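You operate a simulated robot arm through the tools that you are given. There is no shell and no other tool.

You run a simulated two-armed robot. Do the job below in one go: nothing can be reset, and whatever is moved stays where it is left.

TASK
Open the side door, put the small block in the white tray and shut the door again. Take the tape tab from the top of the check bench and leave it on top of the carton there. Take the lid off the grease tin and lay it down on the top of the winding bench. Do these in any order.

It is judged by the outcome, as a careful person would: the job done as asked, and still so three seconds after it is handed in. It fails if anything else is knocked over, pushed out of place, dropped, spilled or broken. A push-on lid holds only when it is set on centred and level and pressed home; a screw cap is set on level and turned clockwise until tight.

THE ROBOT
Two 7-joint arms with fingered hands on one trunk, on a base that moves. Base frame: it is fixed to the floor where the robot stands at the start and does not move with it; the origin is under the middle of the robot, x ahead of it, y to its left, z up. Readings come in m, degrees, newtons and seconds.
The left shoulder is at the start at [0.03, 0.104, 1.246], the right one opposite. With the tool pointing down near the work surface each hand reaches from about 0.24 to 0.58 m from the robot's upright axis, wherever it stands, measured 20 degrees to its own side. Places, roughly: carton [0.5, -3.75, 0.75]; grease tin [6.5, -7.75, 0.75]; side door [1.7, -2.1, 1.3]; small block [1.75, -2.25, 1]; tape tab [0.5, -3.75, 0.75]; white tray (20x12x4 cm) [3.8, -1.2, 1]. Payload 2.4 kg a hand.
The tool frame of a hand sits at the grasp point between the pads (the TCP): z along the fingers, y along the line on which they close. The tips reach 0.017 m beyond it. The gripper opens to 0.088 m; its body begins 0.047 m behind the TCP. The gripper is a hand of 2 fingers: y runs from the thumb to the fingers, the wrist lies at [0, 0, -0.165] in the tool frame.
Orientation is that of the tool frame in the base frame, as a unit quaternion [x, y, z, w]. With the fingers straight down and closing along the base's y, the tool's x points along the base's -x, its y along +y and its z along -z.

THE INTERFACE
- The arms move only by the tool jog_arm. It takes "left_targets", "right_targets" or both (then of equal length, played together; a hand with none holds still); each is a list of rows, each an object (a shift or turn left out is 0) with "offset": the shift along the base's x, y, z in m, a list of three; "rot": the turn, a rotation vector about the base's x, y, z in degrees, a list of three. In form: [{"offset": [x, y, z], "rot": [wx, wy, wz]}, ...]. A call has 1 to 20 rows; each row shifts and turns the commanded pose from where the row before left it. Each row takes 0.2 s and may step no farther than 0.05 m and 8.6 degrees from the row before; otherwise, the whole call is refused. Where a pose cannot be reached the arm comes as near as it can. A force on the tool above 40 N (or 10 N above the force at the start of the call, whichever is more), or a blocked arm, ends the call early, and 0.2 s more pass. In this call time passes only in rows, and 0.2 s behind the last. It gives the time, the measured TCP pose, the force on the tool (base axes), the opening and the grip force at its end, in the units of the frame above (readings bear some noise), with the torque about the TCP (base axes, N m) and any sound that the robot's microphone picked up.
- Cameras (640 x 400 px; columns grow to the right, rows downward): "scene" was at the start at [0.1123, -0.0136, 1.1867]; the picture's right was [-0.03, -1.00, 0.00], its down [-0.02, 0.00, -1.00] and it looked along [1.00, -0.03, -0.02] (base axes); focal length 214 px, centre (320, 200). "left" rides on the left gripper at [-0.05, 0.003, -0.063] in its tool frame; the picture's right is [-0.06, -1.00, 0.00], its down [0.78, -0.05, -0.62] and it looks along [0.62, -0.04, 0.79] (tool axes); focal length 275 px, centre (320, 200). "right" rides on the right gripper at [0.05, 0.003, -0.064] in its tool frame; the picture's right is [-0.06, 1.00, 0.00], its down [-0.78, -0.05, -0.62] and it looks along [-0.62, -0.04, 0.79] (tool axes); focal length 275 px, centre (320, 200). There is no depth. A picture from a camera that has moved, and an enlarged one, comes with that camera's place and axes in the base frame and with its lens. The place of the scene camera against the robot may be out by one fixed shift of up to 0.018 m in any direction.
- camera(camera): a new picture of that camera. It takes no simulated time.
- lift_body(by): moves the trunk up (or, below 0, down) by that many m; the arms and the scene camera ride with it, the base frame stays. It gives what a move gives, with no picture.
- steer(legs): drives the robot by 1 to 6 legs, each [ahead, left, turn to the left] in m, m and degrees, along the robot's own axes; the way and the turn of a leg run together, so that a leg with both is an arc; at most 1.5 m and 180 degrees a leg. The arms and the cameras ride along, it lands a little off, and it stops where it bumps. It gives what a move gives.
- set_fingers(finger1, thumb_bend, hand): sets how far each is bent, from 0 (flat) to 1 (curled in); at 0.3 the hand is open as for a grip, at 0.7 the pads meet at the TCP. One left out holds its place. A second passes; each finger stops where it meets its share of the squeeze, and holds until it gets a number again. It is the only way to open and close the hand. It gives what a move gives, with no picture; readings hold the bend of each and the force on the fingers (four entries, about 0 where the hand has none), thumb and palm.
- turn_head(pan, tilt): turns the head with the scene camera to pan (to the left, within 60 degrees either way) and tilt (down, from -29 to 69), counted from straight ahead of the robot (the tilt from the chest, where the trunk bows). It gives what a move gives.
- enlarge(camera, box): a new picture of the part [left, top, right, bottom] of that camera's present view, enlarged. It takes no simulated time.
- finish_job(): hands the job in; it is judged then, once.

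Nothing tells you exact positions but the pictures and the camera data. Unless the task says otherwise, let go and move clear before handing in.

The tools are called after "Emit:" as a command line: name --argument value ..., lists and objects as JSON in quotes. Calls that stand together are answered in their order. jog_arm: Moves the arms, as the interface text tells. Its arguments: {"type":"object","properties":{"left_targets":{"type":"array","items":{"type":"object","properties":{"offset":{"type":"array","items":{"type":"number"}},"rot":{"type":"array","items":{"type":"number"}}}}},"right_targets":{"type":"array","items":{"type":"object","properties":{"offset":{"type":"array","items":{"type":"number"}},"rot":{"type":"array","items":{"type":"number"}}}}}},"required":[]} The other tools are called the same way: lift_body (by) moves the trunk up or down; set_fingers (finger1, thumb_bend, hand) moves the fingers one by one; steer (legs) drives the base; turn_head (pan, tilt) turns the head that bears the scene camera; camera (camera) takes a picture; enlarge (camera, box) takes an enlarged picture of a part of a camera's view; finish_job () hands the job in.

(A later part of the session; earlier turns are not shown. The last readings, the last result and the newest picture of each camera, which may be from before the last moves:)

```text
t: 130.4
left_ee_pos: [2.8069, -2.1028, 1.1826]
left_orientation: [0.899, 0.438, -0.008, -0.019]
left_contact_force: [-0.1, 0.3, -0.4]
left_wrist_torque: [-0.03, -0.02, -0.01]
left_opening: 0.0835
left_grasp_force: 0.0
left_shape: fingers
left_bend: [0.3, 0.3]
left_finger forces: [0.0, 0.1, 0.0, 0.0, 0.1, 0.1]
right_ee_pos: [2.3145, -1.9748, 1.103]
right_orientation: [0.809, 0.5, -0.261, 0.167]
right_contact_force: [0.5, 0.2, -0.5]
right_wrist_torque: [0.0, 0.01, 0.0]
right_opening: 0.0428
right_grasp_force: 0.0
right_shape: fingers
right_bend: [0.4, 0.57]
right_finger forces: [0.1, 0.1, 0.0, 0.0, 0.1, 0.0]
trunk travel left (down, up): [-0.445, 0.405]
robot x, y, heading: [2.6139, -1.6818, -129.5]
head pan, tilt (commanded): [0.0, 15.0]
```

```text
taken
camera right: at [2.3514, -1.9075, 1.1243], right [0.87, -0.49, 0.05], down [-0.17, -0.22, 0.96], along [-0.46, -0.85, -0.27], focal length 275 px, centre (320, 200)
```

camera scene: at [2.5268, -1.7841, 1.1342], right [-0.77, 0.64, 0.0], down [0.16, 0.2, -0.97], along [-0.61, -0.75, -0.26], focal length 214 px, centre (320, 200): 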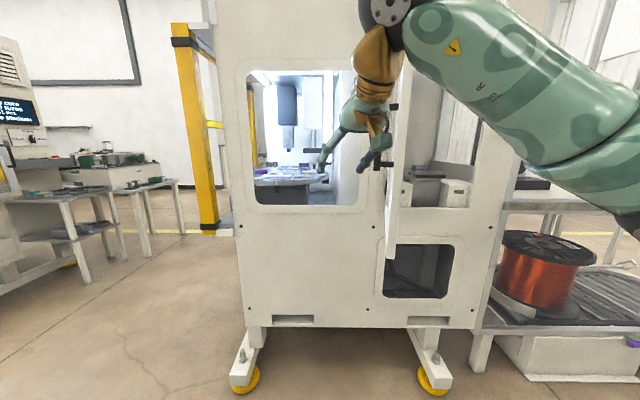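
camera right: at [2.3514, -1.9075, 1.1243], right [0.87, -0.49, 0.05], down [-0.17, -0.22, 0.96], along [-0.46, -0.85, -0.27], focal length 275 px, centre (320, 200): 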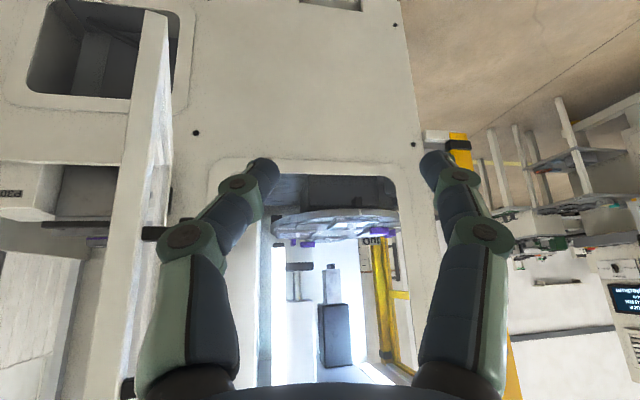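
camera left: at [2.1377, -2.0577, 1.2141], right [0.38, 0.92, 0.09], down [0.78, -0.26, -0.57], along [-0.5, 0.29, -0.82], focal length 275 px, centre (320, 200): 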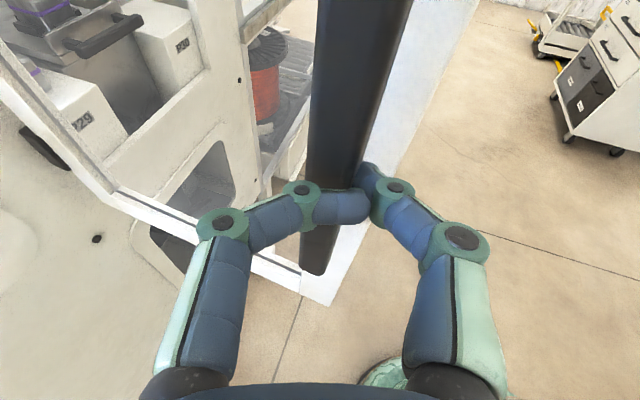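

The door stands at about 100°, with the handle bar near (2.12, −2.08). I'll ready the right hand: higher, flatter, open, and in line with the bar.

Emit:
jog_arm --right_targets '[{"offset": [-0.0278, 0.0087, 0.0157], "rot": [-6.24, 3.18, 0]}, {"offset": [-0.0278, 0.0087, 0.0157], "rot": [-6.24, 3.18, 0]}, {"offset": [-0.0278, 0.0087, 0.0157]}]'

Emit:
set_fingers --hand "right" --finger1 0.36 --thumb_bend 0.36

Emit:
camera --camera "right"

Emit:
camera --camera "scene"

```text
t: 131.2
left_ee_pos: [2.8081, -2.1035, 1.183]
left_orientation: [0.899, 0.438, -0.007, -0.019]
left_contact_force: [-0.5, 0.2, -0.2]
left_wrist_torque: [0.02, -0.01, -0.02]
left_opening: 0.0834
left_grasp_force: 0.0
left_shape: fingers
left_bend: [0.3, 0.3]
left_finger forces: [0.1, 0.0, 0.0, 0.0, 0.1, 0.1]
right_ee_pos: [2.2312, -1.9503, 1.1522]
right_orientation: [0.769, 0.478, -0.358, 0.227]
right_contact_force: [-0.2, 0.6, -0.6]
right_wrist_torque: [0.03, 0.03, -0.02]
right_opening: 0.0427
right_grasp_force: 0.0
right_shape: fingers
right_bend: [0.4, 0.57]
right_finger forces: [0.0, 0.0, 0.1, 0.0, 0.0, 0.0]
trunk travel left (down, up): [-0.445, 0.405]
robot x, y, heading: [2.6132, -1.6766, -129.4]
head pan, tilt (commanded): [0.0, 15.0]
```

```text
t: 132.2
left_ee_pos: [2.8075, -2.105, 1.1837]
left_orientation: [0.899, 0.438, -0.008, -0.019]
left_contact_force: [-0.1, 0.9, 0.4]
left_wrist_torque: [0.0, -0.01, 0.0]
left_opening: 0.0838
left_grasp_force: 0.1
left_shape: fingers
left_bend: [0.3, 0.3]
left_finger forces: [0.0, 0.0, 0.0, 0.0, 0.1, 0.1]
right_ee_pos: [2.2319, -1.9499, 1.1507]
right_orientation: [0.77, 0.478, -0.357, 0.227]
right_contact_force: [0.8, 0.0, 0.6]
right_wrist_torque: [0.0, 0.01, 0.03]
right_opening: 0.0704
right_grasp_force: 0.1
right_shape: fingers
right_bend: [0.36, 0.36]
right_finger forces: [0.0, 0.0, 0.1, 0.0, 0.1, 0.0]
trunk travel left (down, up): [-0.445, 0.405]
robot x, y, heading: [2.6101, -1.6783, -129.3]
head pan, tilt (commanded): [0.0, 15.0]
```

```text
taken
camera right: at [2.2699, -1.879, 1.1532], right [0.88, -0.48, 0.05], down [-0.06, 0.0, 1.0], along [-0.48, -0.88, -0.03], focal length 275 px, centre (320, 200)
```

right: 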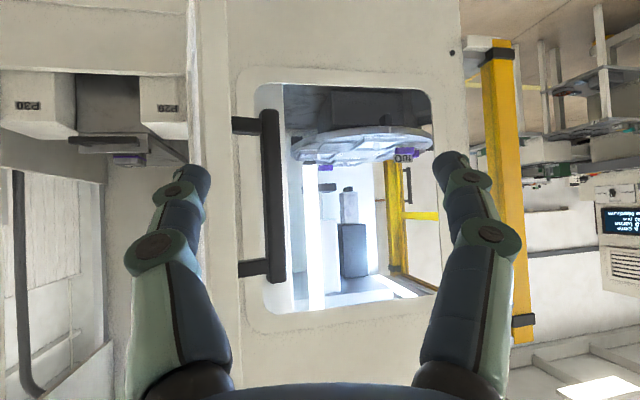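

```text
taken
camera scene: at [2.5271, -1.7845, 1.1342], right [-0.77, 0.64, 0.0], down [0.16, 0.2, -0.97], along [-0.61, -0.75, -0.26], focal length 214 px, centre (320, 200)
```

scene: 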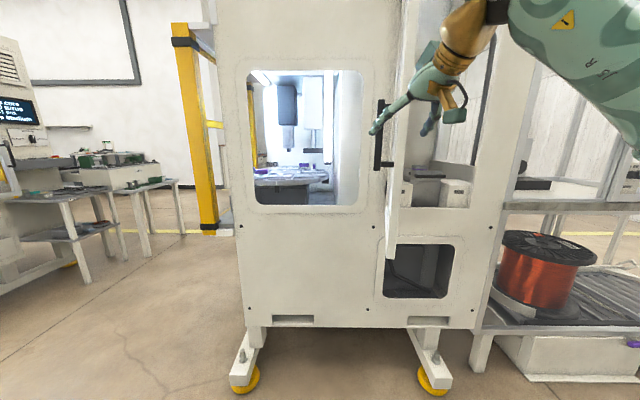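

The bar is clearly visible at (2.12, −2.067), z ≈ 1.14. I'll turn the hand square to the machine, drive 8 cm closer and then slip the fingers around the bar.

Emit:
jog_arm --right_targets '[{"offset": [-0.004, 0.003, 0], "rot": [0, 0, -7]}, {"offset": [-0.004, 0.003, 0], "rot": [0, 0, -7]}]'

Emit:
steer --legs '[[0.08, 0, 0]]'

Emit:
camera --camera "right"

```text
t: 132.8
left_ee_pos: [2.809, -2.1037, 1.1822]
left_orientation: [0.898, 0.439, -0.008, -0.019]
left_contact_force: [1.2, 0.0, 0.6]
left_wrist_torque: [0.01, 0.0, -0.01]
left_opening: 0.0836
left_grasp_force: 0.1
left_shape: fingers
left_bend: [0.3, 0.3]
left_finger forces: [0.0, 0.0, 0.1, 0.0, 0.0, 0.0]
right_ee_pos: [2.2233, -1.9441, 1.1496]
right_orientation: [0.823, 0.38, -0.382, 0.18]
right_contact_force: [0.1, -0.1, 0.4]
right_wrist_torque: [-0.03, -0.01, -0.04]
right_opening: 0.0704
right_grasp_force: 0.0
right_shape: fingers
right_bend: [0.36, 0.36]
right_finger forces: [0.0, 0.1, 0.0, 0.0, 0.1, 0.1]
trunk travel left (down, up): [-0.445, 0.405]
robot x, y, heading: [2.6101, -1.6777, -129.3]
head pan, tilt (commanded): [0.0, 15.0]
```

```text
t: 133.9
left_ee_pos: [2.7573, -2.1667, 1.1834]
left_orientation: [0.899, 0.438, -0.008, -0.02]
left_contact_force: [0.9, -1.1, 0.0]
left_wrist_torque: [0.02, -0.03, 0.0]
left_opening: 0.0836
left_grasp_force: 0.1
left_shape: fingers
left_bend: [0.3, 0.3]
left_finger forces: [0.0, 0.0, 0.0, 0.0, 0.1, 0.0]
right_ee_pos: [2.1719, -2.0071, 1.1487]
right_orientation: [0.823, 0.38, -0.382, 0.181]
right_contact_force: [0.6, 0.8, -0.6]
right_wrist_torque: [0.01, -0.01, 0.0]
right_opening: 0.0706
right_grasp_force: 0.1
right_shape: fingers
right_bend: [0.36, 0.36]
right_finger forces: [0.0, 0.0, 0.1, 0.0, 0.0, 0.1]
trunk travel left (down, up): [-0.445, 0.405]
robot x, y, heading: [2.5608, -1.7443, -129.5]
head pan, tilt (commanded): [0.0, 15.0]
```

```text
taken
camera right: at [2.2261, -1.9472, 1.1517], right [0.74, -0.68, 0.05], down [-0.06, 0.01, 1.0], along [-0.67, -0.74, -0.03], focal length 275 px, centre (320, 200)
```

right: 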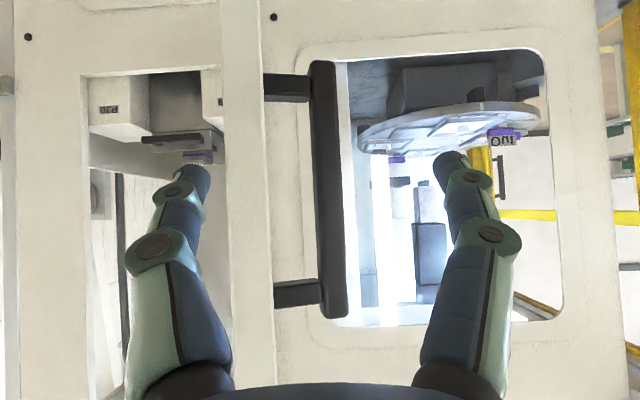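

The thumb would hit the door edge at this opening, so I'll bend the thumb in to fit between bar and door, then move forward ~8 cm.

Emit:
set_fingers --hand "right" --finger1 0.38 --thumb_bend 0.6

Emit:
jog_arm --right_targets '[{"offset": [-0.017, -0.019, -0.002]}, {"offset": [-0.017, -0.019, -0.002]}]'

Emit:
camera --camera "right"

```text
t: 134.9
left_ee_pos: [2.7568, -2.1674, 1.1824]
left_orientation: [0.899, 0.438, -0.008, -0.019]
left_contact_force: [0.0, 0.7, -0.8]
left_wrist_torque: [0.0, 0.0, -0.02]
left_opening: 0.0837
left_grasp_force: 0.2
left_shape: fingers
left_bend: [0.3, 0.3]
left_finger forces: [0.2, 0.1, 0.0, 0.1, 0.1, 0.0]
right_ee_pos: [2.1727, -2.0062, 1.1505]
right_orientation: [0.823, 0.38, -0.382, 0.181]
right_contact_force: [0.1, 0.4, 0.6]
right_wrist_torque: [0.0, 0.05, 0.0]
right_opening: 0.0422
right_grasp_force: 0.0
right_shape: fingers
right_bend: [0.38, 0.6]
right_finger forces: [0.1, 0.1, 0.0, 0.0, 0.1, 0.0]
trunk travel left (down, up): [-0.445, 0.405]
robot x, y, heading: [2.563, -1.7385, -129.5]
head pan, tilt (commanded): [0.0, 15.0]
```

```text
t: 135.5
left_ee_pos: [2.7564, -2.1665, 1.1834]
left_orientation: [0.899, 0.438, -0.007, -0.019]
left_contact_force: [0.3, 0.5, -0.4]
left_wrist_torque: [0.01, -0.01, 0.01]
left_opening: 0.0837
left_grasp_force: 0.1
left_shape: fingers
left_bend: [0.3, 0.3]
left_finger forces: [0.0, 0.0, 0.0, 0.0, 0.0, 0.1]
right_ee_pos: [2.1398, -2.0451, 1.1474]
right_orientation: [0.822, 0.38, -0.384, 0.18]
right_contact_force: [0.0, 0.1, -0.8]
right_wrist_torque: [0.03, 0.01, -0.01]
right_opening: 0.0419
right_grasp_force: 0.1
right_shape: fingers
right_bend: [0.38, 0.6]
right_finger forces: [0.0, 0.0, 0.1, 0.1, 0.1, 0.0]
trunk travel left (down, up): [-0.445, 0.405]
robot x, y, heading: [2.5577, -1.7403, -129.7]
head pan, tilt (commanded): [0.0, 15.0]
```

```text
taken
camera right: at [2.1931, -1.9855, 1.1486], right [0.74, -0.68, 0.05], down [-0.06, 0.01, 1.0], along [-0.67, -0.74, -0.03], focal length 275 px, centre (320, 200)
```

right: 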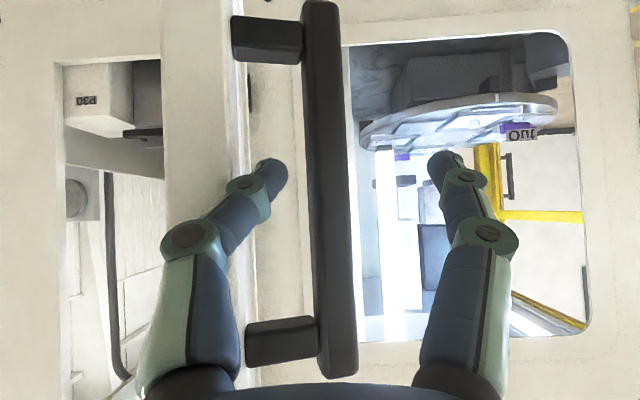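

The thumb fits between bar and door. I'll go the last 3.5 cm and bring the other finger in to cage the bar.

Emit:
jog_arm --right_targets '[{"offset": [-0.0117, -0.013, -0.001]}, {"offset": [-0.0117, -0.013, -0.001]}]'

Emit:
set_fingers --hand "right" --finger1 0.62 --thumb_bend 0.62

Emit:
camera --camera "right"

```text
t: 136.1
left_ee_pos: [2.7556, -2.167, 1.1825]
left_orientation: [0.898, 0.439, -0.008, -0.019]
left_contact_force: [1.1, 0.3, -0.3]
left_wrist_torque: [0.0, -0.01, 0.01]
left_opening: 0.0836
left_grasp_force: 0.0
left_shape: fingers
left_bend: [0.3, 0.3]
left_finger forces: [0.0, 0.0, 0.0, 0.0, 0.0, 0.1]
right_ee_pos: [2.1158, -2.0701, 1.1445]
right_orientation: [0.823, 0.38, -0.383, 0.181]
right_contact_force: [-0.6, -0.2, 0.4]
right_wrist_torque: [0.02, -0.02, 0.01]
right_opening: 0.042
right_grasp_force: 0.1
right_shape: fingers
right_bend: [0.38, 0.6]
right_finger forces: [0.0, 0.0, 0.0, 0.1, 0.1, 0.1]
trunk travel left (down, up): [-0.445, 0.405]
robot x, y, heading: [2.5587, -1.7431, -129.3]
head pan, tilt (commanded): [0.0, 15.0]
```

```text
t: 137.1
left_ee_pos: [2.7562, -2.1673, 1.1826]
left_orientation: [0.899, 0.438, -0.008, -0.019]
left_contact_force: [-0.3, -0.4, -0.2]
left_wrist_torque: [0.0, 0.0, 0.02]
left_opening: 0.0837
left_grasp_force: 0.0
left_shape: fingers
left_bend: [0.3, 0.3]
left_finger forces: [0.0, 0.0, 0.0, 0.0, 0.1, 0.0]
right_ee_pos: [2.1148, -2.0707, 1.1442]
right_orientation: [0.823, 0.379, -0.383, 0.18]
right_contact_force: [0.0, -0.1, 0.2]
right_wrist_torque: [-0.02, 0.02, 0.06]
right_opening: 0.0142
right_grasp_force: 0.8
right_shape: fingers
right_bend: [0.62, 0.61]
right_finger forces: [0.0, 0.1, 0.0, 0.1, 0.7, 0.1]
trunk travel left (down, up): [-0.445, 0.405]
robot x, y, heading: [2.5585, -1.7403, -129.4]
head pan, tilt (commanded): [0.0, 15.0]
```

```text
taken
camera right: at [2.1696, -2.0105, 1.1463], right [0.74, -0.68, 0.05], down [-0.06, 0.01, 1.0], along [-0.67, -0.74, -0.03], focal length 275 px, centre (320, 200)
```

right: 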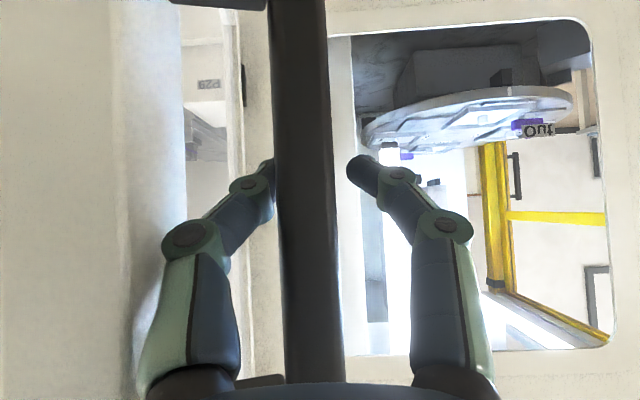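

The bar is caged between the fingers. I'll sweep the door closed by moving the base along the arc, first leg of about 20°.

Emit:
steer --legs '[[-0.0177, -0.1216, 0]]'

Emit:
camera --camera "right"

Emit:
camera --camera "scene"

```text
t: 138.3
left_ee_pos: [2.6738, -2.0766, 1.1829]
left_orientation: [0.899, 0.437, -0.007, -0.018]
left_contact_force: [0.1, 0.1, 0.7]
left_wrist_torque: [-0.01, -0.01, -0.01]
left_opening: 0.0837
left_grasp_force: 0.1
left_shape: fingers
left_bend: [0.3, 0.3]
left_finger forces: [0.1, 0.1, 0.1, 0.0, 0.0, 0.0]
right_ee_pos: [2.0336, -1.9788, 1.1442]
right_orientation: [0.823, 0.379, -0.383, 0.18]
right_contact_force: [-0.1, -1.0, -1.0]
right_wrist_torque: [-0.02, -0.03, 0.02]
right_opening: 0.013
right_grasp_force: 0.1
right_shape: fingers
right_bend: [0.62, 0.62]
right_finger forces: [0.1, 0.0, 0.0, 0.0, 0.1, 0.1]
trunk travel left (down, up): [-0.445, 0.405]
robot x, y, heading: [2.4795, -1.6534, -129.7]
head pan, tilt (commanded): [0.0, 15.0]
```

```text
taken
camera right: at [2.0879, -1.9195, 1.1463], right [0.73, -0.68, 0.05], down [-0.06, 0.01, 1.0], along [-0.68, -0.74, -0.03], focal length 275 px, centre (320, 200)
```

right: 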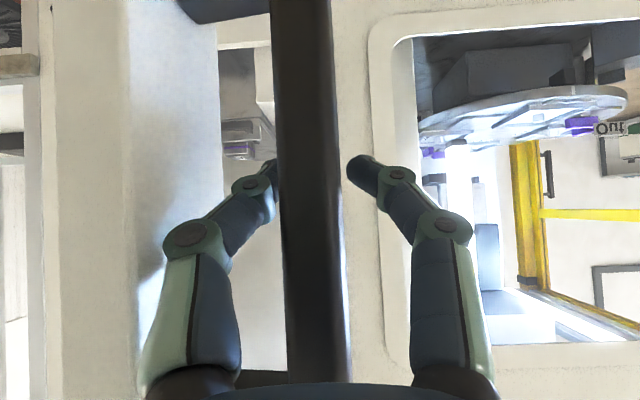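

```text
taken
camera scene: at [2.3941, -1.7565, 1.1342], right [-0.77, 0.64, 0.0], down [0.17, 0.2, -0.97], along [-0.62, -0.74, -0.26], focal length 214 px, centre (320, 200)
```

scene: 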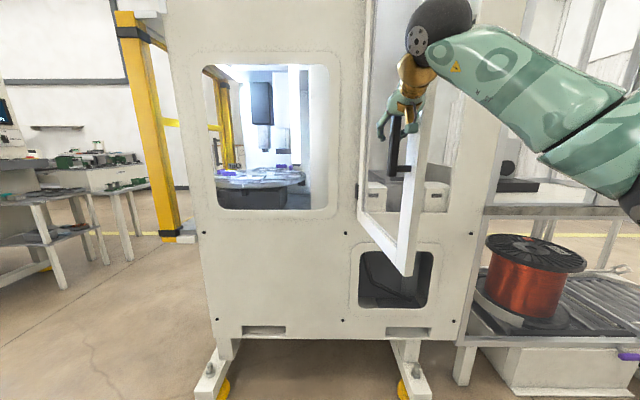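

The door is following nicely. Next leg.

Emit:
steer --legs '[[0.018, -0.1204, 0]]'

Emit:
camera --camera "right"

Emit:
camera --camera "scene"

```text
t: 139.5
left_ee_pos: [2.5712, -2.0151, 1.1836]
left_orientation: [0.899, 0.437, -0.006, -0.019]
left_contact_force: [0.3, -0.2, -0.6]
left_wrist_torque: [-0.02, -0.04, -0.02]
left_opening: 0.0836
left_grasp_force: 0.1
left_shape: fingers
left_bend: [0.3, 0.3]
left_finger forces: [0.0, 0.0, 0.0, 0.2, 0.1, 0.0]
right_ee_pos: [1.9308, -1.9175, 1.1438]
right_orientation: [0.823, 0.378, -0.383, 0.18]
right_contact_force: [-0.1, 0.2, 0.7]
right_wrist_torque: [-0.06, 0.02, 0.03]
right_opening: 0.0127
right_grasp_force: 0.0
right_shape: fingers
right_bend: [0.62, 0.62]
right_finger forces: [0.0, 0.0, 0.0, 0.0, 0.0, 0.0]
trunk travel left (down, up): [-0.445, 0.405]
robot x, y, heading: [2.3794, -1.5897, -129.6]
head pan, tilt (commanded): [0.0, 15.0]
```

```text
taken
camera right: at [1.9856, -1.8579, 1.1462], right [0.73, -0.68, 0.05], down [-0.06, 0.01, 1.0], along [-0.68, -0.74, -0.03], focal length 275 px, centre (320, 200)
```

right: 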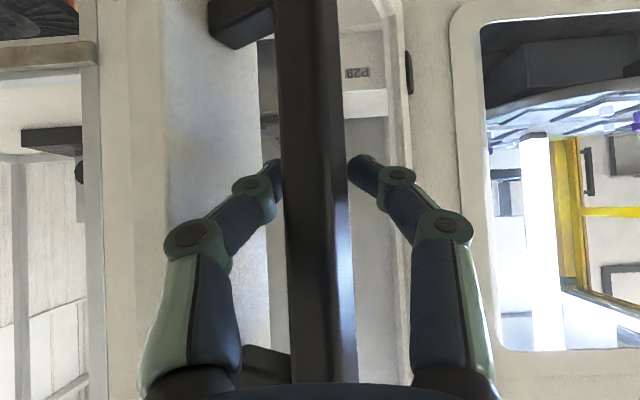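

```text
taken
camera scene: at [2.2919, -1.6953, 1.1342], right [-0.77, 0.64, 0.0], down [0.17, 0.2, -0.97], along [-0.62, -0.74, -0.26], focal length 214 px, centre (320, 200)
```

scene: 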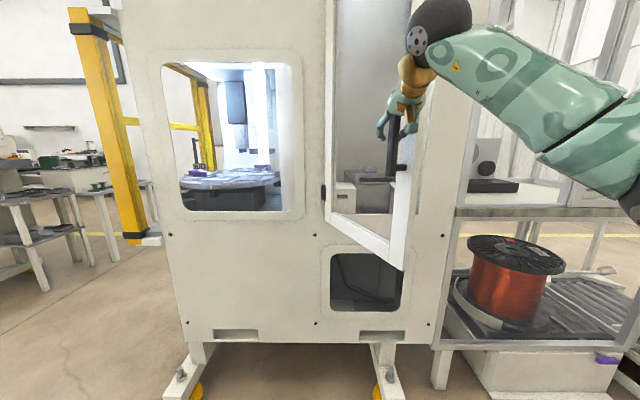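

Continuing with the next 20°.

Emit:
steer --legs '[[0.058, -0.1047, 0]]'

Emit:
camera --camera "right"

Emit:
camera --camera "scene"

```text
t: 140.8
left_ee_pos: [2.4536, -1.994, 1.1831]
left_orientation: [0.899, 0.437, -0.007, -0.019]
left_contact_force: [-0.3, -0.2, -0.1]
left_wrist_torque: [-0.03, -0.03, 0.02]
left_opening: 0.0837
left_grasp_force: 0.1
left_shape: fingers
left_bend: [0.3, 0.3]
left_finger forces: [0.0, 0.0, 0.0, 0.0, 0.0, 0.0]
right_ee_pos: [1.813, -1.897, 1.144]
right_orientation: [0.823, 0.378, -0.383, 0.179]
right_contact_force: [0.0, 0.1, 0.0]
right_wrist_torque: [0.01, 0.01, -0.01]
right_opening: 0.0129
right_grasp_force: 0.0
right_shape: fingers
right_bend: [0.62, 0.62]
right_finger forces: [0.0, 0.0, 0.0, 0.1, 0.1, 0.1]
trunk travel left (down, up): [-0.445, 0.405]
robot x, y, heading: [2.2595, -1.5662, -129.5]
head pan, tilt (commanded): [0.0, 15.0]
```

```text
taken
camera right: at [1.8673, -1.8367, 1.1461], right [0.73, -0.68, 0.05], down [-0.06, 0.01, 1.0], along [-0.68, -0.74, -0.03], focal length 275 px, centre (320, 200)
```

right: 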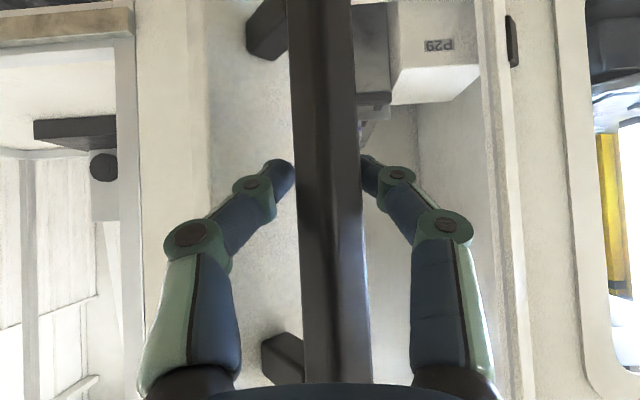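

```text
taken
camera scene: at [2.1737, -1.6741, 1.1342], right [-0.77, 0.64, 0.0], down [0.17, 0.2, -0.97], along [-0.62, -0.74, -0.26], focal length 214 px, centre (320, 200)
```

scene: 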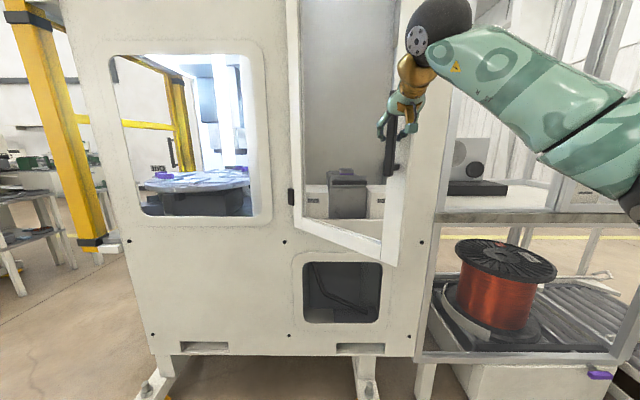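

The door is at roughly 42°. Next leg brings it to about 20°.

Emit:
steer --legs '[[0.092, -0.074, 0]]'

Emit:
camera --camera "right"

Emit:
camera --camera "scene"

```text
t: 142.0
left_ee_pos: [2.3342, -2.0212, 1.1821]
left_orientation: [0.899, 0.438, -0.007, -0.019]
left_contact_force: [-0.5, -0.9, -0.1]
left_wrist_torque: [-0.01, -0.02, -0.03]
left_opening: 0.0837
left_grasp_force: 0.0
left_shape: fingers
left_bend: [0.3, 0.3]
left_finger forces: [0.0, 0.1, 0.0, 0.0, 0.0, 0.0]
right_ee_pos: [1.6947, -1.923, 1.1438]
right_orientation: [0.823, 0.379, -0.382, 0.18]
right_contact_force: [0.3, 0.1, -0.2]
right_wrist_torque: [0.0, 0.03, -0.01]
right_opening: 0.0126
right_grasp_force: 0.1
right_shape: fingers
right_bend: [0.62, 0.62]
right_finger forces: [0.0, 0.0, 0.0, 0.1, 0.1, 0.1]
trunk travel left (down, up): [-0.445, 0.405]
robot x, y, heading: [2.1432, -1.595, -129.5]
head pan, tilt (commanded): [0.0, 15.0]
```

```text
taken
camera right: at [1.7491, -1.8635, 1.146], right [0.73, -0.68, 0.05], down [-0.06, 0.01, 1.0], along [-0.68, -0.74, -0.03], focal length 275 px, centre (320, 200)
```

right: 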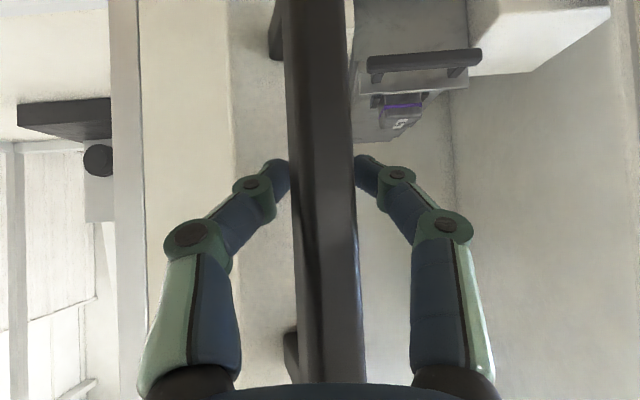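

```text
taken
camera scene: at [2.0554, -1.7006, 1.1341], right [-0.77, 0.64, 0.0], down [0.17, 0.2, -0.97], along [-0.62, -0.74, -0.26], focal length 214 px, centre (320, 200)
```

scene: 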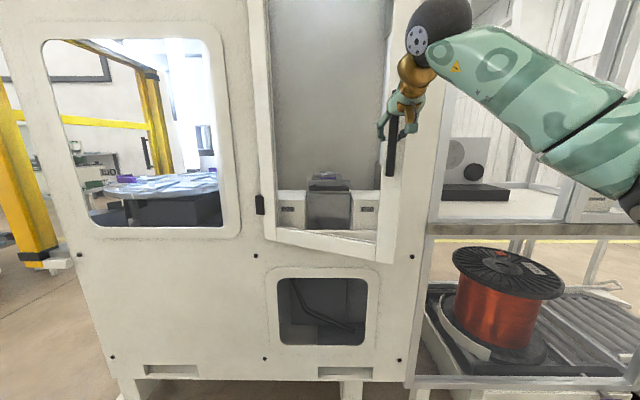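

The door is about 20° from shut. I'll grip the bar firmly and push it the rest of the way, first with the base, then gently with the arm.

Emit:
set_fingers --hand "right" --finger1 0.82 --thumb_bend 0.82

Emit:
steer --legs '[[0.07, -0.028, 0]]'

Emit:
camera --camera "right"

Emit:
camera --camera "scene"

```text
t: 143.0
left_ee_pos: [2.3356, -2.0211, 1.182]
left_orientation: [0.9, 0.436, -0.008, -0.02]
left_contact_force: [0.0, 0.0, -0.8]
left_wrist_torque: [0.0, 0.02, -0.03]
left_opening: 0.0836
left_grasp_force: 0.1
left_shape: fingers
left_bend: [0.3, 0.3]
left_finger forces: [0.0, 0.1, 0.0, 0.1, 0.0, 0.0]
right_ee_pos: [1.695, -1.9226, 1.1438]
right_orientation: [0.823, 0.379, -0.383, 0.181]
right_contact_force: [0.7, 0.3, 1.1]
right_wrist_torque: [0.0, -0.02, 0.0]
right_opening: 0.0
right_grasp_force: 0.1
right_shape: fingers
right_bend: [0.77, 0.76]
right_finger forces: [0.1, 0.0, 0.0, 0.1, 0.1, 0.0]
trunk travel left (down, up): [-0.445, 0.405]
robot x, y, heading: [2.1407, -1.6005, -129.5]
head pan, tilt (commanded): [0.0, 15.0]
```

```text
t: 144.1
left_ee_pos: [2.2694, -2.0572, 1.1823]
left_orientation: [0.899, 0.438, -0.007, -0.019]
left_contact_force: [0.3, 0.4, 0.6]
left_wrist_torque: [0.02, 0.02, 0.01]
left_opening: 0.0837
left_grasp_force: 0.0
left_shape: fingers
left_bend: [0.3, 0.3]
left_finger forces: [0.0, 0.0, 0.1, 0.1, 0.0, 0.0]
right_ee_pos: [1.6284, -1.9601, 1.1444]
right_orientation: [0.823, 0.38, -0.382, 0.18]
right_contact_force: [-0.8, 0.3, -0.4]
right_wrist_torque: [0.03, 0.0, 0.02]
right_opening: 0.0001
right_grasp_force: 0.1
right_shape: fingers
right_bend: [0.77, 0.77]
right_finger forces: [0.1, 0.1, 0.0, 0.0, 0.1, 0.0]
trunk travel left (down, up): [-0.445, 0.405]
robot x, y, heading: [2.0743, -1.6302, -129.3]
head pan, tilt (commanded): [0.0, 15.0]
```

```text
taken
camera right: at [1.6832, -1.9003, 1.1459], right [0.73, -0.68, 0.05], down [-0.06, 0.01, 1.0], along [-0.68, -0.74, -0.03], focal length 275 px, centre (320, 200)
```

right: 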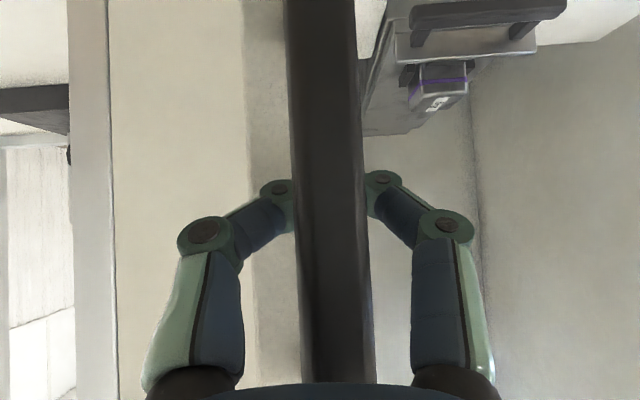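

```text
taken
camera scene: at [1.9893, -1.7372, 1.1341], right [-0.77, 0.64, 0.0], down [0.17, 0.2, -0.97], along [-0.61, -0.74, -0.26], focal length 214 px, centre (320, 200)
```

scene: 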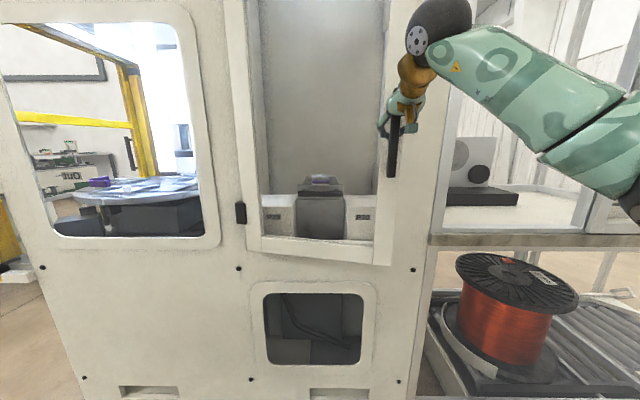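

The bar is hooked inside the closed fingers, resting toward the palm, and the door is nearly shut. I'll push the last few centimetres with the arm, watching the force.

Emit:
jog_arm --right_targets '[{"offset": [-0.0115, -0.0115, 0]}, {"offset": [-0.0115, -0.0115, 0]}, {"offset": [-0.0115, -0.012, 0]}]'

Emit:
camera --camera "scene"

Emit:
camera --camera "right"

```text
t: 144.8
left_ee_pos: [2.27, -2.0575, 1.1821]
left_orientation: [0.899, 0.437, -0.008, -0.02]
left_contact_force: [0.6, -0.1, -0.1]
left_wrist_torque: [-0.01, 0.0, -0.03]
left_opening: 0.0838
left_grasp_force: 0.0
left_shape: fingers
left_bend: [0.3, 0.3]
left_finger forces: [0.0, 0.0, 0.0, 0.0, 0.0, 0.1]
right_ee_pos: [1.5957, -1.9955, 1.1435]
right_orientation: [0.823, 0.379, -0.383, 0.18]
right_contact_force: [-0.5, -0.7, 0.1]
right_wrist_torque: [-0.02, 0.01, 0.0]
right_opening: 0.0
right_grasp_force: 0.2
right_shape: fingers
right_bend: [0.77, 0.77]
right_finger forces: [0.1, 0.1, 0.1, 0.0, 0.3, 0.1]
trunk travel left (down, up): [-0.445, 0.405]
robot x, y, heading: [2.0759, -1.6335, -129.7]
head pan, tilt (commanded): [0.0, 15.0]
```

```text
taken
camera scene: at [1.99, -1.7369, 1.1342], right [-0.77, 0.64, 0.0], down [0.16, 0.2, -0.97], along [-0.62, -0.74, -0.26], focal length 214 px, centre (320, 200)
```

scene: 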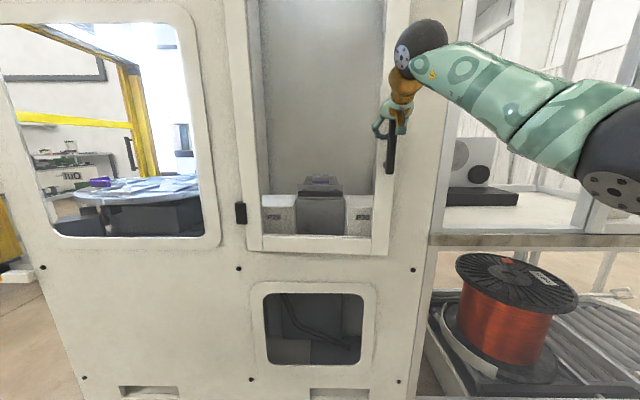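

```text
taken
camera right: at [1.6498, -1.9362, 1.1456], right [0.73, -0.68, 0.05], down [-0.06, 0.01, 1.0], along [-0.68, -0.74, -0.03], focal length 275 px, centre (320, 200)
```

right: 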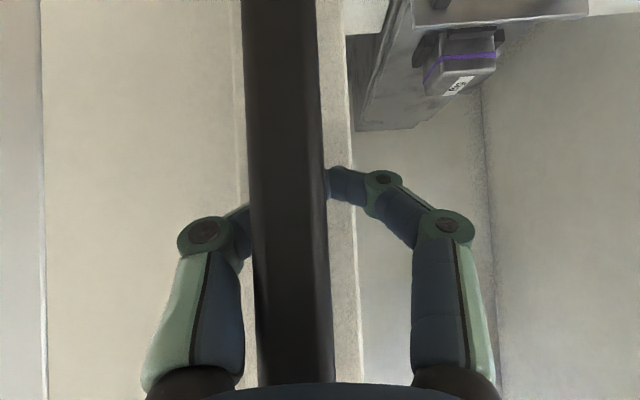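

Only a few degrees remain. Continuing to press gently.

Emit:
jog_arm --right_targets '[{"offset": [-0.0095, -0.0072, 0]}, {"offset": [-0.009, -0.0077, 0]}, {"offset": [-0.0085, -0.008, 0]}, {"offset": [-0.006, -0.007, 0]}]'

Emit:
camera --camera "scene"

Emit:
enlarge --camera "scene" --box '[220, 100, 450, 280]'

```text
t: 145.7
left_ee_pos: [2.273, -2.0518, 1.1841]
left_orientation: [0.899, 0.437, -0.01, -0.017]
left_contact_force: [-0.6, 0.1, 0.2]
left_wrist_torque: [0.02, -0.01, 0.03]
left_opening: 0.0836
left_grasp_force: 0.0
left_shape: fingers
left_bend: [0.3, 0.3]
left_finger forces: [0.0, 0.0, 0.0, 0.1, 0.0, 0.0]
right_ee_pos: [1.5736, -2.0119, 1.143]
right_orientation: [0.825, 0.381, -0.378, 0.178]
right_contact_force: [18.1, 22.8, 3.8]
right_wrist_torque: [0.02, 0.02, 0.05]
right_opening: 0.0
right_grasp_force: 25.0
right_shape: fingers
right_bend: [0.82, 0.84]
right_finger forces: [21.8, 0.0, 0.0, 0.0, 25.3, 2.3]
trunk travel left (down, up): [-0.445, 0.405]
robot x, y, heading: [2.0745, -1.6286, -129.6]
head pan, tilt (commanded): [0.0, 15.0]
stopped in row 4 (right hand): the force on the tool passed its limit at 50 N (the readings are from after the stop); the commanded pose is now the measured one
```

```text
taken
camera scene: at [1.9935, -1.7322, 1.1349], right [-0.77, 0.64, 0.0], down [0.16, 0.2, -0.97], along [-0.62, -0.74, -0.25], focal length 214 px, centre (320, 200)
```

scene: 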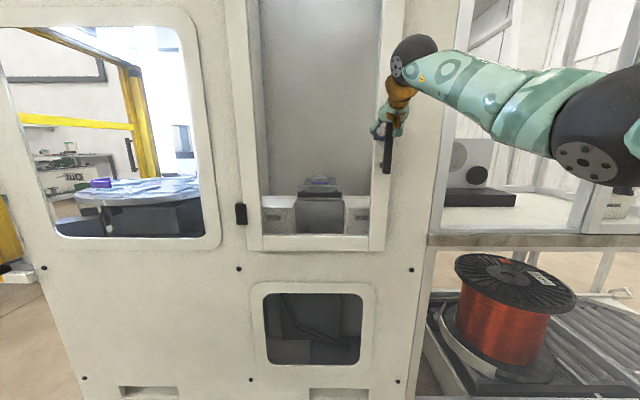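

```text
2.22 times, centred on (335, 190) of scene
camera zoom: at [1.9935, -1.7322, 1.1349], right [-0.77, 0.64, 0.0], down [0.16, 0.2, -0.97], along [-0.62, -0.74, -0.25], focal length 477 px, centre (287, 222)
```

zoom: 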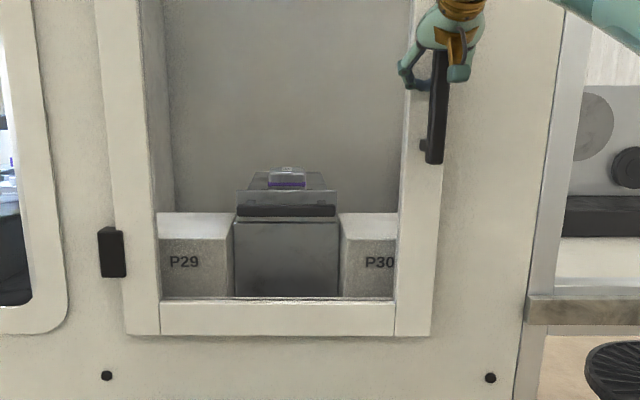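

The force limit tripped as the door came home; it looks shut and flush. I'll open the fingers and back the hand straight off so as not to pull it open again.

Emit:
set_fingers --hand "right" --finger1 0.3 --thumb_bend 0.3

Emit:
camera --camera "right"

```text
t: 146.1
left_ee_pos: [2.2756, -2.0515, 1.1841]
left_orientation: [0.9, 0.436, -0.011, -0.019]
left_contact_force: [0.0, 0.8, -0.4]
left_wrist_torque: [-0.03, -0.01, 0.0]
left_opening: 0.0836
left_grasp_force: 0.1
left_shape: fingers
left_bend: [0.3, 0.3]
left_finger forces: [0.1, 0.0, 0.0, 0.0, 0.0, 0.0]
right_ee_pos: [1.576, -2.01, 1.143]
right_orientation: [0.825, 0.381, -0.377, 0.177]
right_contact_force: [32.2, 35.2, 3.7]
right_wrist_torque: [0.24, -0.26, -0.01]
right_opening: 0.0
right_grasp_force: 24.2
right_shape: fingers
right_bend: [0.74, 0.62]
right_finger forces: [19.6, 0.0, 0.0, 0.1, 28.3, 0.1]
trunk travel left (down, up): [-0.445, 0.405]
robot x, y, heading: [2.0763, -1.6298, -129.6]
head pan, tilt (commanded): [0.0, 15.0]
stopped (right hand): the force on the tool passed its limit at 42 N (the readings are from after the stop); the commanded pose is now the measured one
```

```text
taken
camera right: at [1.6315, -1.9504, 1.1469], right [0.74, -0.68, 0.05], down [-0.07, 0.0, 1.0], along [-0.67, -0.74, -0.04], focal length 275 px, centre (320, 200)
```

right: 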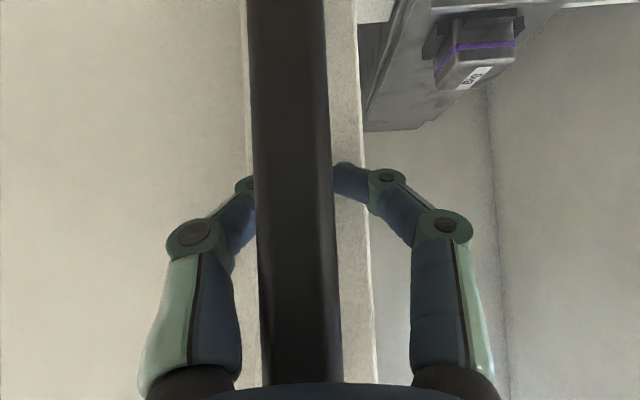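

The fingertips are pressing on the door as they uncurl. I'll back the hand off 1 cm first and then open.

Emit:
jog_arm --right_targets '[{"offset": [0.0064, 0.0077, 0]}]'

Emit:
set_fingers --hand "right" --finger1 0.5 --thumb_bend 0.5

Emit:
camera --camera "right"

```text
t: 146.5
left_ee_pos: [2.269, -2.0583, 1.1811]
left_orientation: [0.899, 0.437, -0.007, -0.02]
left_contact_force: [0.4, -0.3, -0.3]
left_wrist_torque: [0.0, 0.04, 0.0]
left_opening: 0.0839
left_grasp_force: 0.0
left_shape: fingers
left_bend: [0.3, 0.3]
left_finger forces: [0.0, 0.0, 0.0, 0.0, 0.1, 0.0]
right_ee_pos: [1.5758, -2.0101, 1.1379]
right_orientation: [0.825, 0.382, -0.377, 0.178]
right_contact_force: [2.2, 4.0, -0.5]
right_wrist_torque: [0.01, 0.0, 0.18]
right_opening: 0.084
right_grasp_force: 1.7
right_shape: fingers
right_bend: [0.3, 0.3]
right_finger forces: [4.1, 0.0, 0.1, 0.1, 0.0, 0.0]
trunk travel left (down, up): [-0.445, 0.405]
robot x, y, heading: [2.0719, -1.63, -129.5]
head pan, tilt (commanded): [0.0, 15.0]
```

```text
t: 147.5
left_ee_pos: [2.2718, -2.0557, 1.1831]
left_orientation: [0.899, 0.437, -0.009, -0.019]
left_contact_force: [0.1, 0.3, -0.1]
left_wrist_torque: [0.02, -0.01, 0.01]
left_opening: 0.0834
left_grasp_force: 0.0
left_shape: fingers
left_bend: [0.3, 0.3]
left_finger forces: [0.0, 0.0, 0.0, 0.1, 0.0, 0.0]
right_ee_pos: [1.5793, -2.0074, 1.1398]
right_orientation: [0.825, 0.381, -0.377, 0.177]
right_contact_force: [5.7, 4.1, 1.2]
right_wrist_torque: [0.03, -0.08, 0.31]
right_opening: 0.0517
right_grasp_force: 2.9
right_shape: fingers
right_bend: [0.42, 0.5]
right_finger forces: [6.6, 0.1, 0.0, 0.1, 0.2, 0.0]
trunk travel left (down, up): [-0.445, 0.405]
robot x, y, heading: [2.0763, -1.6342, -129.5]
head pan, tilt (commanded): [0.0, 15.0]
```

```text
taken
camera right: at [1.6323, -1.9477, 1.1433], right [0.73, -0.68, 0.05], down [-0.07, 0.0, 1.0], along [-0.67, -0.74, -0.05], focal length 275 px, centre (320, 200)
```

right: 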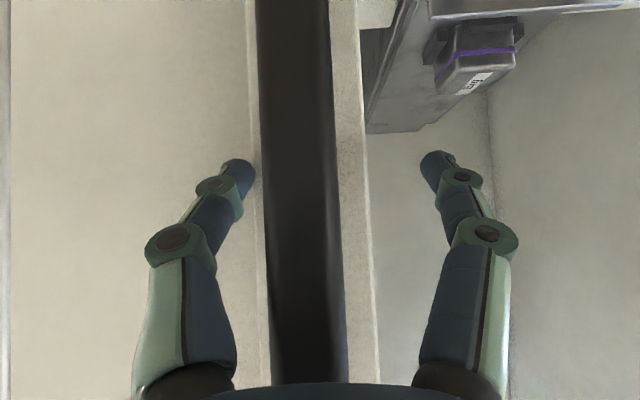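

Fingers are free of the bar; I'll open fully and withdraw straight back.

Emit:
set_fingers --hand "right" --finger1 0.3 --thumb_bend 0.3

Emit:
jog_arm --right_targets '[{"offset": [0.0128, 0.0154, 0]}, {"offset": [0.0192, 0.023, 0]}, {"offset": [0.0256, 0.0307, 0]}]'

Emit:
camera --camera "right"

Emit:
camera --camera "scene"

```text
t: 148.5
left_ee_pos: [2.2695, -2.0568, 1.1817]
left_orientation: [0.899, 0.437, -0.007, -0.019]
left_contact_force: [0.1, 0.7, -0.4]
left_wrist_torque: [0.0, -0.03, -0.01]
left_opening: 0.0836
left_grasp_force: 0.0
left_shape: fingers
left_bend: [0.3, 0.3]
left_finger forces: [0.1, 0.0, 0.1, 0.1, 0.0, 0.0]
right_ee_pos: [1.5779, -2.0074, 1.1391]
right_orientation: [0.826, 0.381, -0.376, 0.176]
right_contact_force: [0.1, 0.2, 0.6]
right_wrist_torque: [0.02, -0.02, -0.03]
right_opening: 0.084
right_grasp_force: 0.1
right_shape: fingers
right_bend: [0.3, 0.3]
right_finger forces: [0.0, 0.0, 0.0, 0.0, 0.0, 0.0]
trunk travel left (down, up): [-0.445, 0.405]
robot x, y, heading: [2.0753, -1.6313, -129.7]
head pan, tilt (commanded): [0.0, 15.0]
```

```text
t: 149.3
left_ee_pos: [2.271, -2.0575, 1.1831]
left_orientation: [0.899, 0.437, -0.008, -0.02]
left_contact_force: [-0.7, -0.7, 0.5]
left_wrist_torque: [-0.02, -0.01, -0.01]
left_opening: 0.0838
left_grasp_force: 0.1
left_shape: fingers
left_bend: [0.3, 0.3]
left_finger forces: [0.0, 0.0, 0.0, 0.0, 0.0, 0.1]
right_ee_pos: [1.6367, -1.9396, 1.1402]
right_orientation: [0.826, 0.381, -0.376, 0.177]
right_contact_force: [-0.2, -0.4, -0.8]
right_wrist_torque: [0.03, 0.02, 0.0]
right_opening: 0.0834
right_grasp_force: 0.1
right_shape: fingers
right_bend: [0.3, 0.3]
right_finger forces: [0.1, 0.1, 0.1, 0.0, 0.1, 0.0]
trunk travel left (down, up): [-0.445, 0.405]
robot x, y, heading: [2.0766, -1.6316, -129.5]
head pan, tilt (commanded): [0.0, 15.0]
```

```text
taken
camera right: at [1.6907, -1.8796, 1.1435], right [0.73, -0.68, 0.05], down [-0.07, 0.0, 1.0], along [-0.67, -0.74, -0.05], focal length 275 px, centre (320, 200)
```

right: 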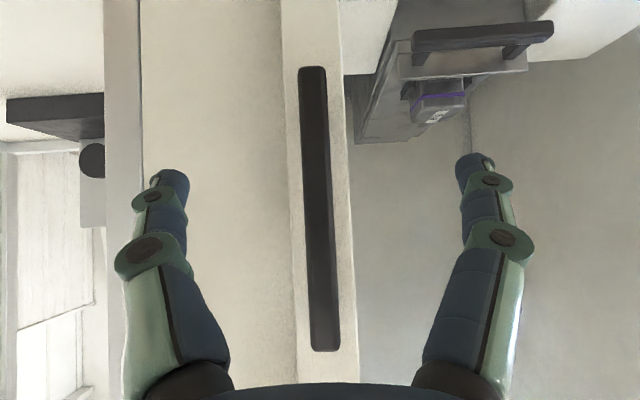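

```text
taken
camera scene: at [1.9907, -1.7357, 1.1342], right [-0.77, 0.64, 0.0], down [0.17, 0.2, -0.97], along [-0.62, -0.74, -0.26], focal length 214 px, centre (320, 200)
```

scene: 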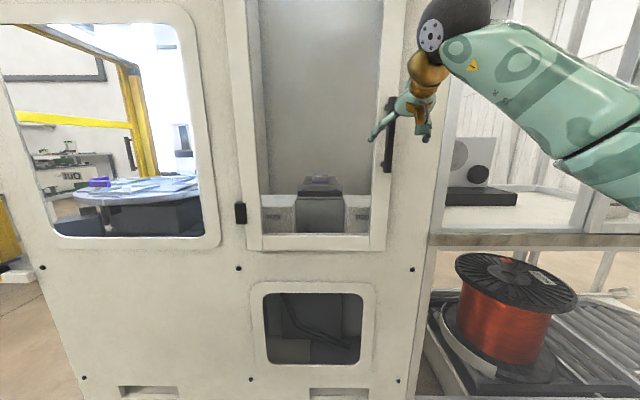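

The door is closed flush. I'll fold the right hand back to pointing down near the body, back off from the machine, and turn down the aisle toward the start, since the check bench lies behind the machine.

Emit:
jog_arm --right_targets '[{"offset": [0.0178, 0.0216, 0.002], "rot": [6.26, -5.29, 0]}, {"offset": [0.0178, 0.0216, 0.002], "rot": [6.26, -5.29, 0]}, {"offset": [0.0178, 0.0216, 0.002], "rot": [6.26, -5.29, 0]}, {"offset": [0.0178, 0.0216, 0.002], "rot": [6.26, -5.29, 0]}, {"offset": [0.0178, 0.0216, 0.002], "rot": [6.26, -5.29, 0]}, {"offset": [0.0178, 0.0216, 0.002], "rot": [6.26, -5.29, 0]}]'

Emit:
steer --legs '[[-0.28, 0, 0]]'

Emit:
enlarge --camera "scene" --box '[230, 20, 450, 300]'

```text
t: 150.7
left_ee_pos: [2.2695, -2.0555, 1.1826]
left_orientation: [0.899, 0.437, -0.008, -0.02]
left_contact_force: [0.2, -1.0, 0.6]
left_wrist_torque: [-0.03, -0.03, 0.02]
left_opening: 0.0833
left_grasp_force: 0.1
left_shape: fingers
left_bend: [0.3, 0.3]
left_finger forces: [0.0, 0.0, 0.0, 0.0, 0.0, 0.0]
right_ee_pos: [1.742, -1.8083, 1.1523]
right_orientation: [0.909, 0.417, 0.003, -0.001]
right_contact_force: [-0.1, -0.5, 0.2]
right_wrist_torque: [-0.01, 0.0, 0.02]
right_opening: 0.0837
right_grasp_force: 0.0
right_shape: fingers
right_bend: [0.3, 0.3]
right_finger forces: [0.0, 0.0, 0.1, 0.0, 0.0, 0.0]
trunk travel left (down, up): [-0.445, 0.405]
robot x, y, heading: [2.0773, -1.6338, -129.6]
head pan, tilt (commanded): [0.0, 15.0]
```

```text
t: 152.7
left_ee_pos: [2.4515, -1.8382, 1.1826]
left_orientation: [0.897, 0.441, -0.008, -0.021]
left_contact_force: [0.8, 0.7, -0.4]
left_wrist_torque: [-0.01, 0.02, 0.05]
left_opening: 0.0834
left_grasp_force: 0.1
left_shape: fingers
left_bend: [0.3, 0.3]
left_finger forces: [0.0, 0.0, 0.0, 0.0, 0.0, 0.0]
right_ee_pos: [1.9209, -1.5969, 1.1524]
right_orientation: [0.906, 0.424, 0.001, 0.001]
right_contact_force: [0.2, -0.1, 0.1]
right_wrist_torque: [0.0, 0.0, -0.02]
right_opening: 0.0836
right_grasp_force: 0.1
right_shape: fingers
right_bend: [0.3, 0.3]
right_finger forces: [0.1, 0.1, 0.0, 0.0, 0.0, 0.0]
trunk travel left (down, up): [-0.445, 0.405]
robot x, y, heading: [2.2504, -1.4143, -128.7]
head pan, tilt (commanded): [0.0, 15.0]
```

```text
1.43 times, centred on (340, 160) of scene
camera zoom: at [2.1687, -1.5206, 1.1343], right [-0.78, 0.63, 0.0], down [0.16, 0.2, -0.97], along [-0.61, -0.75, -0.26], focal length 306 px, centre (291, 257)
```

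zoom: 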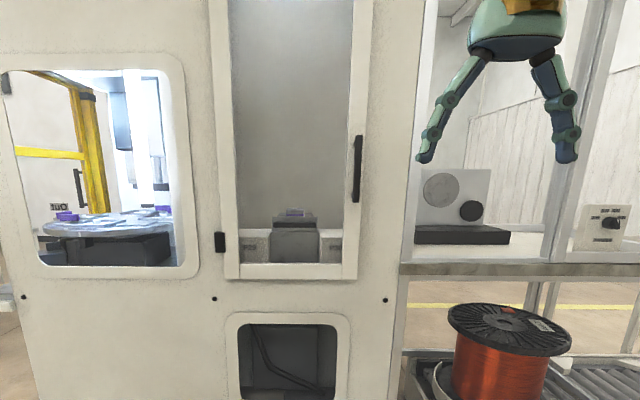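

The door is shut flush. Now I'll turn to face back down the aisle and drive to its near end.

Emit:
steer --legs '[[0, 0, -91.3], [1.2, 0, 0]]'

Emit:
turn_head --pan 30 --tilt 12

Emit:
camera --camera "scene"

```text
t: 162.7
left_ee_pos: [0.9109, -0.7829, 1.1839]
left_orientation: [0.938, -0.347, 0.009, -0.019]
left_contact_force: [-0.5, 0.4, 0.3]
left_wrist_torque: [-0.01, -0.01, 0.03]
left_opening: 0.0835
left_grasp_force: 0.0
left_shape: fingers
left_bend: [0.3, 0.3]
left_finger forces: [0.0, 0.0, 0.0, 0.0, 0.0, 0.0]
right_ee_pos: [1.1798, -0.2648, 1.1518]
right_orientation: [0.931, -0.365, -0.001, 0.001]
right_contact_force: [-0.1, -0.1, -0.3]
right_wrist_torque: [-0.02, 0.02, 0.01]
right_opening: 0.0834
right_grasp_force: 0.0
right_shape: fingers
right_bend: [0.3, 0.3]
right_finger forces: [0.0, 0.0, 0.1, 0.0, 0.1, 0.0]
trunk travel left (down, up): [-0.445, 0.405]
robot x, y, heading: [1.3452, -0.6091, 137.8]
head pan, tilt (commanded): [0.0, 15.0]
```

```text
t: 163.7
left_ee_pos: [0.9094, -0.782, 1.1825]
left_orientation: [0.938, -0.347, 0.009, -0.019]
left_contact_force: [1.3, 0.3, 0.6]
left_wrist_torque: [0.0, 0.0, 0.0]
left_opening: 0.0835
left_grasp_force: 0.0
left_shape: fingers
left_bend: [0.3, 0.3]
left_finger forces: [0.1, 0.0, 0.0, 0.1, 0.0, 0.0]
right_ee_pos: [1.1798, -0.2631, 1.1527]
right_orientation: [0.931, -0.366, -0.001, 0.0]
right_contact_force: [-0.9, -0.5, 0.4]
right_wrist_torque: [-0.02, 0.02, 0.0]
right_opening: 0.0838
right_grasp_force: 0.1
right_shape: fingers
right_bend: [0.3, 0.3]
right_finger forces: [0.0, 0.0, 0.0, 0.1, 0.0, 0.0]
trunk travel left (down, up): [-0.445, 0.405]
robot x, y, heading: [1.3408, -0.6017, 137.7]
head pan, tilt (commanded): [30.0, 12.0]
```

```text
taken
camera scene: at [1.2245, -0.5777, 1.1391], right [0.21, 0.98, 0.0], down [0.2, -0.04, -0.98], along [-0.96, 0.21, -0.21], focal length 214 px, centre (320, 200)
```

scene: 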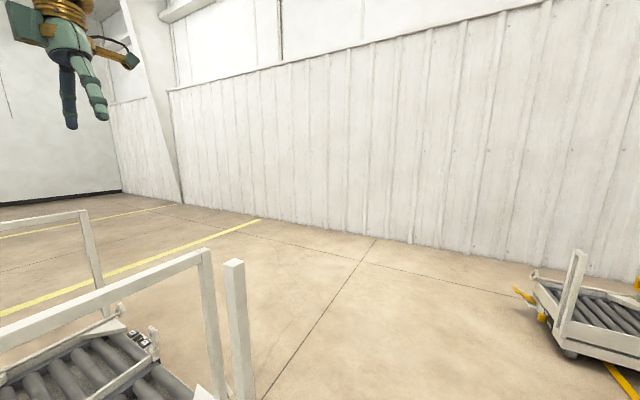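

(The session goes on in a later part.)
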